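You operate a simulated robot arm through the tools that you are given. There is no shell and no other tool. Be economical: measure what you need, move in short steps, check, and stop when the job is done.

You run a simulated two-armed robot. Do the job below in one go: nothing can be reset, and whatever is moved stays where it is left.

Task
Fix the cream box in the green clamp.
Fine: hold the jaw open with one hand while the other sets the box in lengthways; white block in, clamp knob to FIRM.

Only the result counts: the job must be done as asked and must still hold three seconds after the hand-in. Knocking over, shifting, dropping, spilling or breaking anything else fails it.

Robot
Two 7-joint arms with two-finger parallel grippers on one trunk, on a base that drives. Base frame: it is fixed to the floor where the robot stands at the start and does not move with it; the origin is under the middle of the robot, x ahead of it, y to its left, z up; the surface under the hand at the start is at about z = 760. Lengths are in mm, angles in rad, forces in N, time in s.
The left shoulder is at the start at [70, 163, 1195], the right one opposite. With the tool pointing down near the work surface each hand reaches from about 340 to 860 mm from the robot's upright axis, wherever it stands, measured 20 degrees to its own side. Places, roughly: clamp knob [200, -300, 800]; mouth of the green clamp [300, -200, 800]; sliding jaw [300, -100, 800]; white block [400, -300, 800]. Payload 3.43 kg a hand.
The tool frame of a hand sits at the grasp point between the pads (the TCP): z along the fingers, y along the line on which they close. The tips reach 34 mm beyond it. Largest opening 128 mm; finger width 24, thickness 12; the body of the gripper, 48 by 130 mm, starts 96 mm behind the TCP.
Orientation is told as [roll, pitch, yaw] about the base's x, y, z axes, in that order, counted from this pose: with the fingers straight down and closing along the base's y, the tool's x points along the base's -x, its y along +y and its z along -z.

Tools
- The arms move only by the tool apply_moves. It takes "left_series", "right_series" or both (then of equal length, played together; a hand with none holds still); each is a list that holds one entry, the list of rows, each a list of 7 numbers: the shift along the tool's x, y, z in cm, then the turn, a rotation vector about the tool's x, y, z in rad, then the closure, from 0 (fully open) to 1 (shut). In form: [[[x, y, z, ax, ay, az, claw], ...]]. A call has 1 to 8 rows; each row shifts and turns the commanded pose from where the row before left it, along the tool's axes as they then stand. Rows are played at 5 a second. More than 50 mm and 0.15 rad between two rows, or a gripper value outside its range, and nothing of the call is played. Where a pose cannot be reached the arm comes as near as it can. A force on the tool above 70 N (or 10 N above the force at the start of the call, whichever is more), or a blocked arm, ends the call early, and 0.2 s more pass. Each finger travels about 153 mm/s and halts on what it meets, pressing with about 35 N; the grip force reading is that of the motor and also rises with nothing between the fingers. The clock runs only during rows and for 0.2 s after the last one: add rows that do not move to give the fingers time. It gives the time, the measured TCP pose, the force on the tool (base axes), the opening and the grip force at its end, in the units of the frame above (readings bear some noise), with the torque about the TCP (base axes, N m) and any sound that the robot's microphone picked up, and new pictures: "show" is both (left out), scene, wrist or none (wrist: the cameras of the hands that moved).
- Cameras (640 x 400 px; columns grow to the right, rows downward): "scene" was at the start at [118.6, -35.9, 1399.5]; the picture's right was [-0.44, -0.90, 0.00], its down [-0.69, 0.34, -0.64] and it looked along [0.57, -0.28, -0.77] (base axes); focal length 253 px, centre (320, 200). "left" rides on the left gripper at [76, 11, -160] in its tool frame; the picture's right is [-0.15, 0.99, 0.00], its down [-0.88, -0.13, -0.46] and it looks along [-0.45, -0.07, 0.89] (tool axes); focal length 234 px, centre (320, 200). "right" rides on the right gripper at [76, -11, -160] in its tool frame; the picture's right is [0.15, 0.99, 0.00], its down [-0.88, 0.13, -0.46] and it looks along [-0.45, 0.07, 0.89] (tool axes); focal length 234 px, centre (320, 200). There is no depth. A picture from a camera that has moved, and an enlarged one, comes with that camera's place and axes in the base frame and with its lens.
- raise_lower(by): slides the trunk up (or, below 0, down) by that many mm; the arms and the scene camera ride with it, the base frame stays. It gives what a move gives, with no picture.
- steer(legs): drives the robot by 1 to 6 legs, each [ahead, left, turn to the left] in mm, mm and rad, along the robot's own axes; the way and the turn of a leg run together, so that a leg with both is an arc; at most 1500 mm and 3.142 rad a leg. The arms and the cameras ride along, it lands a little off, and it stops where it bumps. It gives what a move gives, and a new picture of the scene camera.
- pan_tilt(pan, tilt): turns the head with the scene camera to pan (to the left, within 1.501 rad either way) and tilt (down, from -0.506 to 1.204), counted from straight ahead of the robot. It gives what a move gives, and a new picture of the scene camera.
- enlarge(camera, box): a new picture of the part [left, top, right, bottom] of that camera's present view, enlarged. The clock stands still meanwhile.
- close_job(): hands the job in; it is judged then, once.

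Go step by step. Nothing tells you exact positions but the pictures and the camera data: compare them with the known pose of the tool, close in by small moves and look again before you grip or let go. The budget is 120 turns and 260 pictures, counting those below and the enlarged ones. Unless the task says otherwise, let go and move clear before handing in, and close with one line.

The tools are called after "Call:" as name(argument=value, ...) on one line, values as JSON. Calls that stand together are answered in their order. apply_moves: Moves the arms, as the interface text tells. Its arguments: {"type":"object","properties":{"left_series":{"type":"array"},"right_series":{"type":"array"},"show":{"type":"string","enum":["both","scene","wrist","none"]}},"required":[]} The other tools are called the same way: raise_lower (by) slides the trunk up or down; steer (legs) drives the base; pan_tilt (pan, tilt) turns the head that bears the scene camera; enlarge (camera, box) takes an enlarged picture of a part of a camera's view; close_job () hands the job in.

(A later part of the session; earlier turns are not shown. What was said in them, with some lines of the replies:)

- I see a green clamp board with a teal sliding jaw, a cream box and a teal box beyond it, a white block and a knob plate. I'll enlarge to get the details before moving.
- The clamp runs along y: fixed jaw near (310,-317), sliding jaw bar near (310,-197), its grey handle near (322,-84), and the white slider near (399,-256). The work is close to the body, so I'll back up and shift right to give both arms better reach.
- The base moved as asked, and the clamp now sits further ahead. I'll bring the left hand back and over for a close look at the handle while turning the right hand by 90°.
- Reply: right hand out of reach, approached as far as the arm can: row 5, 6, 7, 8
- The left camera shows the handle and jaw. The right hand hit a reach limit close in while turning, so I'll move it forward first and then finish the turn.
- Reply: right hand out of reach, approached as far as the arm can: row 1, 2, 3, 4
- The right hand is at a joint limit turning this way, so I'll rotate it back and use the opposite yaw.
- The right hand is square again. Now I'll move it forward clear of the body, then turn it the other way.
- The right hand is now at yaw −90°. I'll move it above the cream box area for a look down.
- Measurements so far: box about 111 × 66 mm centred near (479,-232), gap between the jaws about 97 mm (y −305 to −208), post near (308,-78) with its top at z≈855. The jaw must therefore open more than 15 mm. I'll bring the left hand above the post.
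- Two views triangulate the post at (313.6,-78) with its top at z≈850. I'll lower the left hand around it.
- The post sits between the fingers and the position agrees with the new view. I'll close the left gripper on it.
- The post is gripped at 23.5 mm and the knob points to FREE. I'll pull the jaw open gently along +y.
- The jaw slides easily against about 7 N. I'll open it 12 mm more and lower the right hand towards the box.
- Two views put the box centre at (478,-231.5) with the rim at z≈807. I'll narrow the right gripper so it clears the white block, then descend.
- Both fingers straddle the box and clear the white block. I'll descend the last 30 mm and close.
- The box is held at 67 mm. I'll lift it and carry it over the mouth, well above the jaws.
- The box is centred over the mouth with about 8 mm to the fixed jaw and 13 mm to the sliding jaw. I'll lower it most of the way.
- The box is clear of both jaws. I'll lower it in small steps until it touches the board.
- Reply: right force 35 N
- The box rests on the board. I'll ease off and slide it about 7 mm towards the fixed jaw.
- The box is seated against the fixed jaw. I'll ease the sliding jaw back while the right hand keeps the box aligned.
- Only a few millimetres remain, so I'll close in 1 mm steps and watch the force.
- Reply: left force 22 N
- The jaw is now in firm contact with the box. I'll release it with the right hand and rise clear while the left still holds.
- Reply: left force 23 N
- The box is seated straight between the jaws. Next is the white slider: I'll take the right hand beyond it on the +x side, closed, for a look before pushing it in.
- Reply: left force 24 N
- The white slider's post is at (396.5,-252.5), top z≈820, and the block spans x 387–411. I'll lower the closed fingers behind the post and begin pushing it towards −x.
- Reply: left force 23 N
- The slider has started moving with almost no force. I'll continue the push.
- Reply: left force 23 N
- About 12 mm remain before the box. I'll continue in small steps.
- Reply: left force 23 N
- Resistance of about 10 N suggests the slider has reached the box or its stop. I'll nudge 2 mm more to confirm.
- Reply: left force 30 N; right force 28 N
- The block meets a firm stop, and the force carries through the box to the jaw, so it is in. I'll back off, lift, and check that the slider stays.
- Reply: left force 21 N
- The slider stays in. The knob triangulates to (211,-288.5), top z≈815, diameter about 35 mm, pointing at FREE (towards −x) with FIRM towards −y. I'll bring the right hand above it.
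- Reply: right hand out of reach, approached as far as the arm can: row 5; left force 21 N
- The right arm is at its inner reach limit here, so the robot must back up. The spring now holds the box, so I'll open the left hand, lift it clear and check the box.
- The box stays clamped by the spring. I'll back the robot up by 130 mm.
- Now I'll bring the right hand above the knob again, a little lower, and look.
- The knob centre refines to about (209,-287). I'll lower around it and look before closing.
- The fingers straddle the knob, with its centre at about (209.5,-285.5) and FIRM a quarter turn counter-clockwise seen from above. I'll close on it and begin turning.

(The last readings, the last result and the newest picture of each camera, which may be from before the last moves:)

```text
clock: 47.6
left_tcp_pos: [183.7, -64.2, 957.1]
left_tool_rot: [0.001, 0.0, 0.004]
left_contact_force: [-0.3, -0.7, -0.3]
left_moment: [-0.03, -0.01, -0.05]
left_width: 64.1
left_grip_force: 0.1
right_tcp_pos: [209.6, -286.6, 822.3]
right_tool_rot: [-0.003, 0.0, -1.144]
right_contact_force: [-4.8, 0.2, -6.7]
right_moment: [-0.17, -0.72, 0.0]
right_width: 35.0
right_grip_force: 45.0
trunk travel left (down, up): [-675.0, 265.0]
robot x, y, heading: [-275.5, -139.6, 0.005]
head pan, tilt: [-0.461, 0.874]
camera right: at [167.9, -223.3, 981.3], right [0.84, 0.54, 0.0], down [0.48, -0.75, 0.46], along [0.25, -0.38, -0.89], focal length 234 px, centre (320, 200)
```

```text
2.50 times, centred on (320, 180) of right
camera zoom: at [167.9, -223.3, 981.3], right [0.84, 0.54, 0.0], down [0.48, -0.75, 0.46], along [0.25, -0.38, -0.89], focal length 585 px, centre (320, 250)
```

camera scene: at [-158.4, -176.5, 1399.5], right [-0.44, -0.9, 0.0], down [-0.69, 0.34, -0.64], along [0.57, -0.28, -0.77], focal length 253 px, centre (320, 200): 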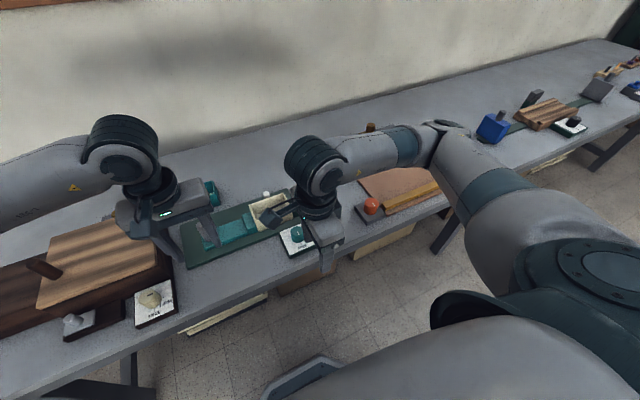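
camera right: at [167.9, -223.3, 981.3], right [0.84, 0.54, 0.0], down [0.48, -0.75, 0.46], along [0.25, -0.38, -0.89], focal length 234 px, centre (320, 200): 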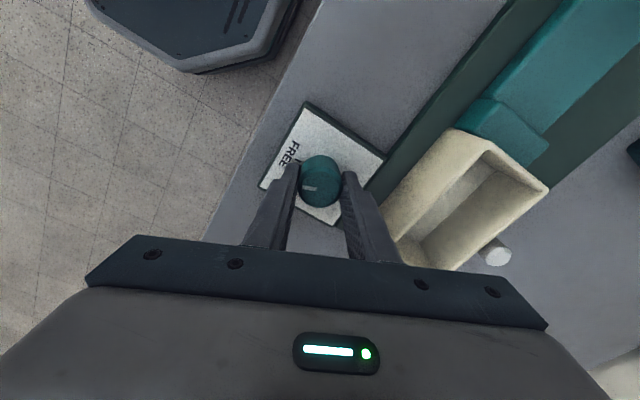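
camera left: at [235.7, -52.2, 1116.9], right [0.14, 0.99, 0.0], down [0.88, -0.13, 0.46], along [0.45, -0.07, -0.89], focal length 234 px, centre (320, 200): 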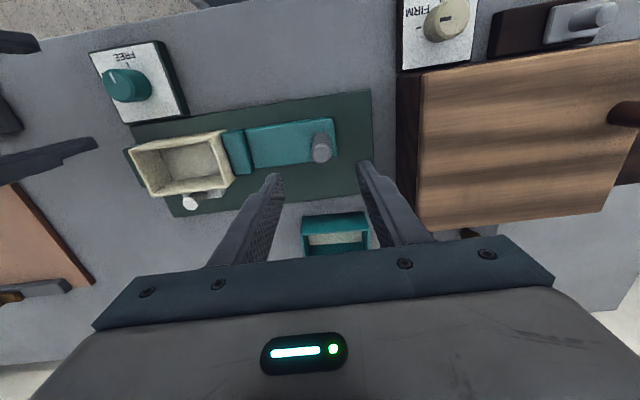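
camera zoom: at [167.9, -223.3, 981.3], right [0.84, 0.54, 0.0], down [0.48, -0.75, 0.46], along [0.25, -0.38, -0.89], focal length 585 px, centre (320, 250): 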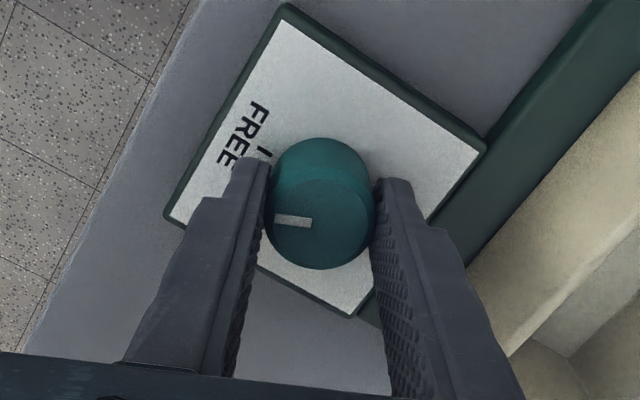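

The knob turns with the hand without slipping. I'll finish the quarter turn.

Call:
apply_moves(right_series=[[[0, 0, 0, 0, 0, -0.14, 0.8], [0, 0, 0, 0, 0, -0.14, 0.8], [0, 0, 0, 0, 0, -0.14, 0.8], [0, 0, 0, 0, 0, -0.14, 0.8], [0, 0, 0, 0, 0, -0.14, 0.8], [0, 0, 0, 0, 0, -0.14, 0.8], [0, 0, 0, 0, 0, -0.14, 0.8], [0, 0, 0, 0, 0, 0, 0.8]]], show="wrist")

Call:
enlarge(camera="right", box=[240, 100, 400, 260])

Call:
enlarge(camera="scene", box=[250, 190, 350, 270])

```text
clock: 49.4
left_tcp_pos: [183.0, -63.7, 955.7]
left_tool_rot: [0.001, -0.001, 0.003]
left_contact_force: [0.5, -0.3, 0.6]
left_moment: [0.01, 0.02, 0.01]
left_width: 63.9
left_grip_force: 0.0
right_tcp_pos: [209.3, -286.1, 822.1]
right_tool_rot: [0.0, 0.002, -0.165]
right_contact_force: [-11.2, 2.6, -11.6]
right_moment: [0.83, 0.11, 0.02]
right_width: 35.6
right_grip_force: 45.6
trunk travel left (down, up): [-675.0, 265.0]
robot x, y, heading: [-278.3, -139.9, 0.004]
head pan, tilt: [-0.461, 0.874]
camera right: at [133.0, -286.4, 981.5], right [0.02, 1.0, 0.0], down [0.89, -0.02, 0.45], along [0.45, -0.01, -0.89], focal length 234 px, centre (320, 200)
```

right: 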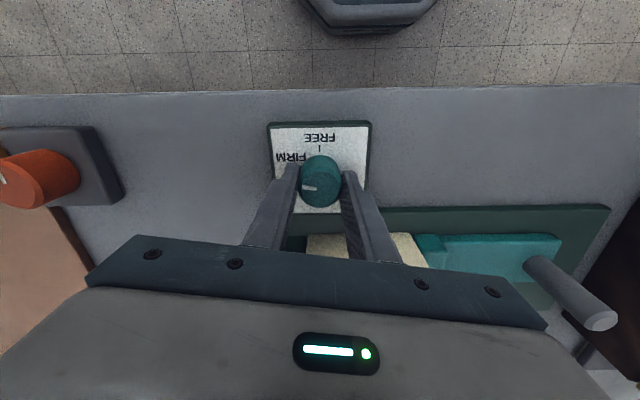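

```text
2.50 times, centred on (320, 180) of right
camera zoom: at [133.0, -286.4, 981.5], right [0.02, 1.0, 0.0], down [0.89, -0.02, 0.45], along [0.45, -0.01, -0.89], focal length 585 px, centre (320, 250)
```

zoom: 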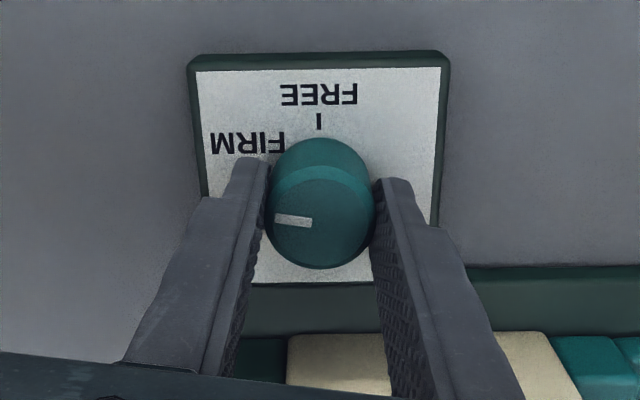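

```text
5.00 times, centred on (300, 230) of scene
camera zoom: at [-158.9, -176.4, 1399.5], right [-0.44, -0.9, 0.0], down [-0.69, 0.34, -0.64], along [0.57, -0.28, -0.77], focal length 1263 px, centre (420, 50)
```

zoom: 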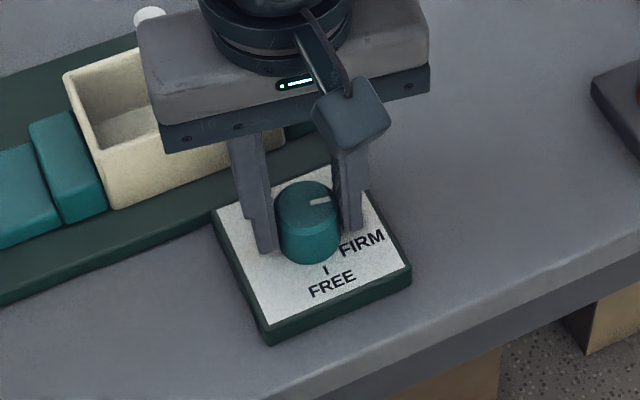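

The pointer is about 9° short of the FIRM tick, so I'll turn the last bit.

Call:
apply_moves(right_series=[[[0, 0, 0, 0, 0, -0.08, 0.8], [0, 0, 0, 0, 0, -0.07, 0.8], [0, 0, 0, 0, 0, 0, 0.8], [0, 0, 0, 0, 0, 0, 0.8]]], show="none")

Call:
enlarge(camera="right", box=[240, 100, 400, 260])

Call:
enlarge(camera="scene", box=[270, 215, 330, 265])

```text
clock: 50.4
left_tcp_pos: [184.2, -63.9, 956.1]
left_tool_rot: [0.0, 0.001, 0.002]
left_contact_force: [0.1, 0.5, -0.2]
left_moment: [-0.02, 0.03, 0.0]
left_width: 64.2
left_grip_force: 0.1
right_tcp_pos: [209.4, -286.2, 823.2]
right_tool_rot: [-0.001, 0.001, -0.018]
right_contact_force: [-10.6, 5.7, -9.3]
right_moment: [0.89, 0.89, 0.01]
right_width: 35.7
right_grip_force: 44.5
trunk travel left (down, up): [-675.0, 265.0]
robot x, y, heading: [-279.6, -141.4, 0.005]
head pan, tilt: [-0.461, 0.874]
```

```text
2.50 times, centred on (320, 180) of right
camera zoom: at [133.6, -297.6, 981.5], right [-0.13, 0.99, 0.0], down [0.88, 0.12, 0.45], along [0.45, 0.06, -0.89], focal length 585 px, centre (320, 250)
```

zoom: 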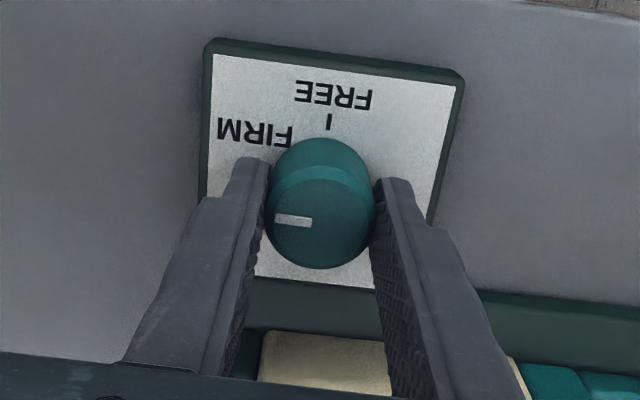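

```text
8.00 times, centred on (300, 240) of scene
camera zoom: at [-158.8, -176.1, 1399.5], right [-0.44, -0.9, 0.0], down [-0.69, 0.34, -0.64], along [0.57, -0.28, -0.77], focal length 2021 px, centre (480, -120)
```

zoom: 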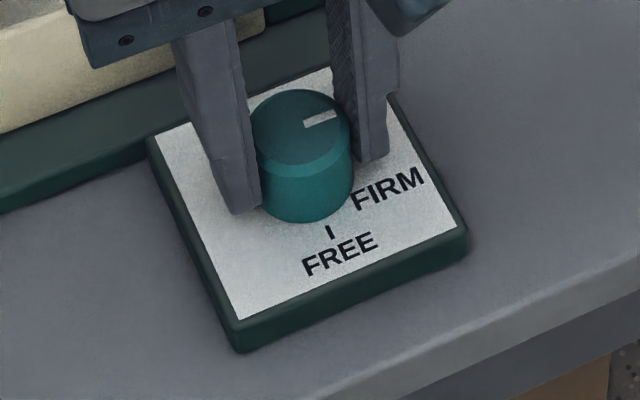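

The pointer now looks aligned with FIRM. I'll open, lift clear and verify against the tick.

Call:
apply_moves(right_series=[[[0, 0, 0, 0, 0, 0, 0.65], [0, 0, 0, 0, 0, 0, 0.5], [0, 0, 0, 0, 0, 0, 0.5], [0, 0, -3, 0, 0, 0, 0.5], [0, 0, -4, 0, 0, 0, 0.5], [4, 0, -2, 0, 0, 0, 0.5], [0, 0, 0, 0, 0, 0, 0.5]]], show="wrist")

Call:
enlarge(camera="right", box=[240, 100, 400, 260])

Call:
enlarge(camera="scene", box=[190, 180, 330, 270])

```text
clock: 52.0
left_tcp_pos: [184.5, -62.7, 955.1]
left_tool_rot: [-0.001, 0.0, 0.003]
left_contact_force: [0.0, 1.3, 0.0]
left_moment: [0.0, -0.03, -0.02]
left_width: 63.9
left_grip_force: 0.1
right_tcp_pos: [169.8, -286.2, 913.3]
right_tool_rot: [-0.001, 0.003, -0.017]
right_contact_force: [0.6, -0.4, 0.3]
right_moment: [0.01, 0.02, -0.04]
right_width: 63.9
right_grip_force: 0.1
trunk travel left (down, up): [-675.0, 265.0]
robot x, y, heading: [-275.3, -141.1, 0.001]
head pan, tilt: [-0.461, 0.874]
camera right: at [93.7, -296.9, 1071.3], right [-0.13, 0.99, 0.0], down [0.88, 0.12, 0.45], along [0.45, 0.06, -0.89], focal length 234 px, centre (320, 200)
```

right: 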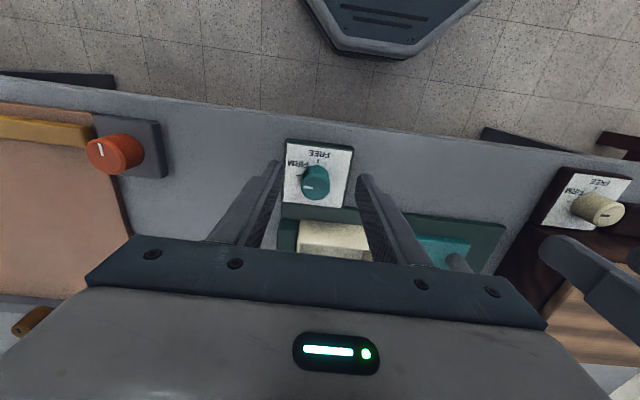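

```text
2.50 times, centred on (320, 180) of right
camera zoom: at [93.7, -296.9, 1071.3], right [-0.13, 0.99, 0.0], down [0.88, 0.12, 0.45], along [0.45, 0.06, -0.89], focal length 585 px, centre (320, 250)
```

zoom: 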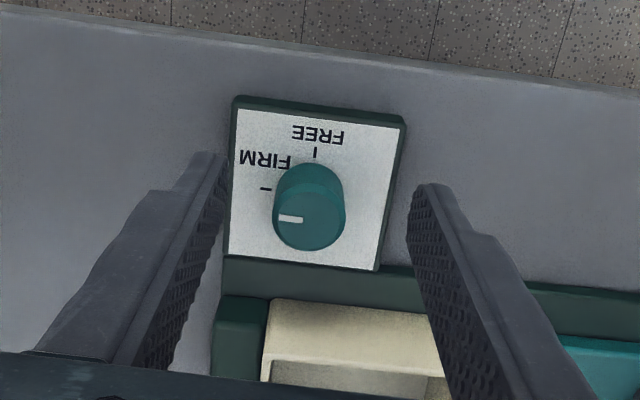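

```text
4.44 times, centred on (260, 225) of scene
camera zoom: at [-157.8, -176.3, 1399.4], right [-0.44, -0.9, 0.0], down [-0.69, 0.34, -0.64], along [0.57, -0.28, -0.77], focal length 1123 px, centre (587, 89)
```

zoom: 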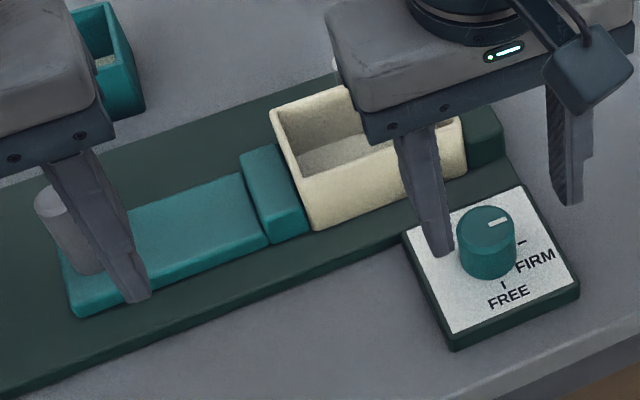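

The pointer lines up with the FIRM tick. I'll raise both hands clear and do a final check of slider, box and surroundings.

Call:
apply_moves(left_series=[[[0, 0, -4.5, 0, 0, 0, 0.5], [0, 0, -4.5, 0, 0, 0, 0.5], [0, 4.5, 0, 0, 0, 0, 0.5], [0, 4.5, 0, 0, 0, 0, 0.5], [0, 0, 0, 0, 0, 0, 0.5], [0, 0, 0, 0, 0, 0, 0.5]]], right_series=[[[0, 0, -4.5, 0, 0, 0, 0.5], [0, 0, -4.5, 0, 0, 0, 0.5], [0, -4.5, 0, 0, 0, 0, 0.5], [0, -4.5, 0, 0, 0, 0, 0.5], [0, -4.5, 0, 0, 0, 0, 0.5], [0, 0, 0, 0, 0, 0, 0.5]]], show="both")

Call:
enlarge(camera="scene", box=[180, 170, 330, 270])

```text
clock: 53.4
left_tcp_pos: [184.1, 28.5, 1046.7]
left_tool_rot: [-0.001, 0.001, 0.004]
left_contact_force: [0.2, -0.2, 0.1]
left_moment: [-0.03, -0.03, -0.01]
left_width: 64.1
left_grip_force: 0.0
right_tcp_pos: [167.2, -420.7, 1003.8]
right_tool_rot: [-0.002, 0.0, -0.016]
right_contact_force: [1.2, 0.4, -0.9]
right_moment: [-0.04, 0.03, 0.01]
right_width: 64.3
right_grip_force: 0.1
trunk travel left (down, up): [-675.0, 265.0]
robot x, y, heading: [-274.7, -140.9, 0.004]
head pan, tilt: [-0.461, 0.874]
camera scene: at [-158.0, -174.6, 1399.5], right [-0.44, -0.9, 0.0], down [-0.69, 0.34, -0.64], along [0.57, -0.28, -0.77], focal length 253 px, centre (320, 200)
camera right: at [90.5, -431.4, 1162.6], right [-0.13, 0.99, 0.0], down [0.88, 0.12, 0.45], along [0.45, 0.06, -0.89], focal length 234 px, centre (320, 200)
camera left: at [107.3, 39.1, 1206.3], right [0.14, 0.99, 0.0], down [0.88, -0.13, 0.46], along [0.45, -0.07, -0.89], focal length 234 px, centre (320, 200)
```

scene: 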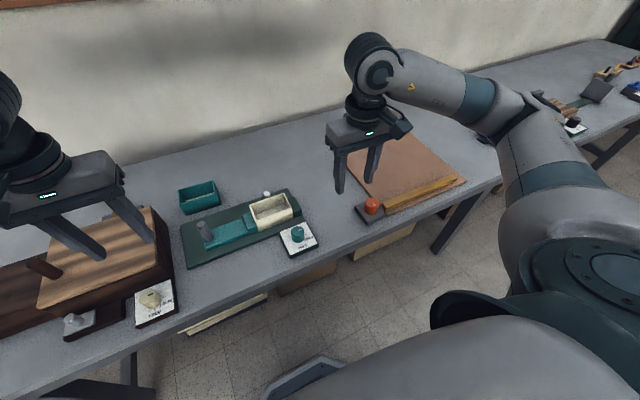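
right: 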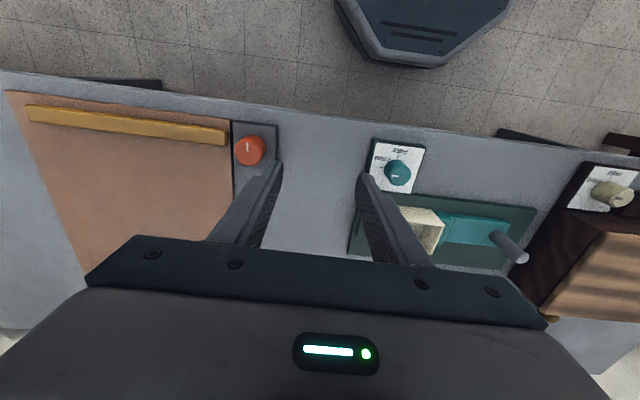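
left: 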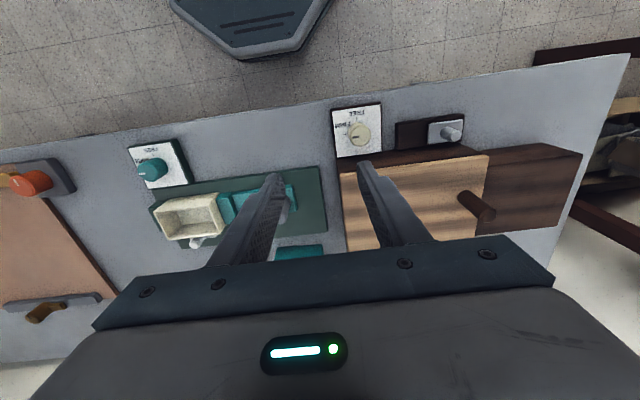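

```text
4.00 times, centred on (255, 220) of scene
camera zoom: at [-158.0, -174.6, 1399.5], right [-0.44, -0.9, 0.0], down [-0.69, 0.34, -0.64], along [0.57, -0.28, -0.77], focal length 1011 px, centre (580, 120)
```

zoom: 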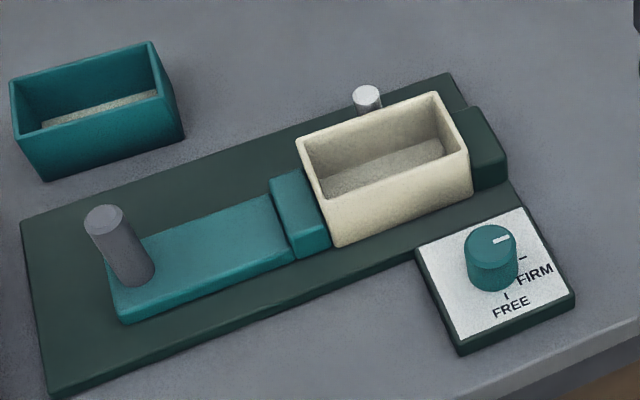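

The cream box sits lengthways between the jaws, the white block is in against it and the knob points to FIRM. Nothing else has moved and both hands are clear, so I'm handing in.

Call:
close_job()

```text
The job is handed in.
```

The cream box is set lengthways in the green clamp, the white block is pushed in against it, and the knob is turned to FIRM. The job is handed in.
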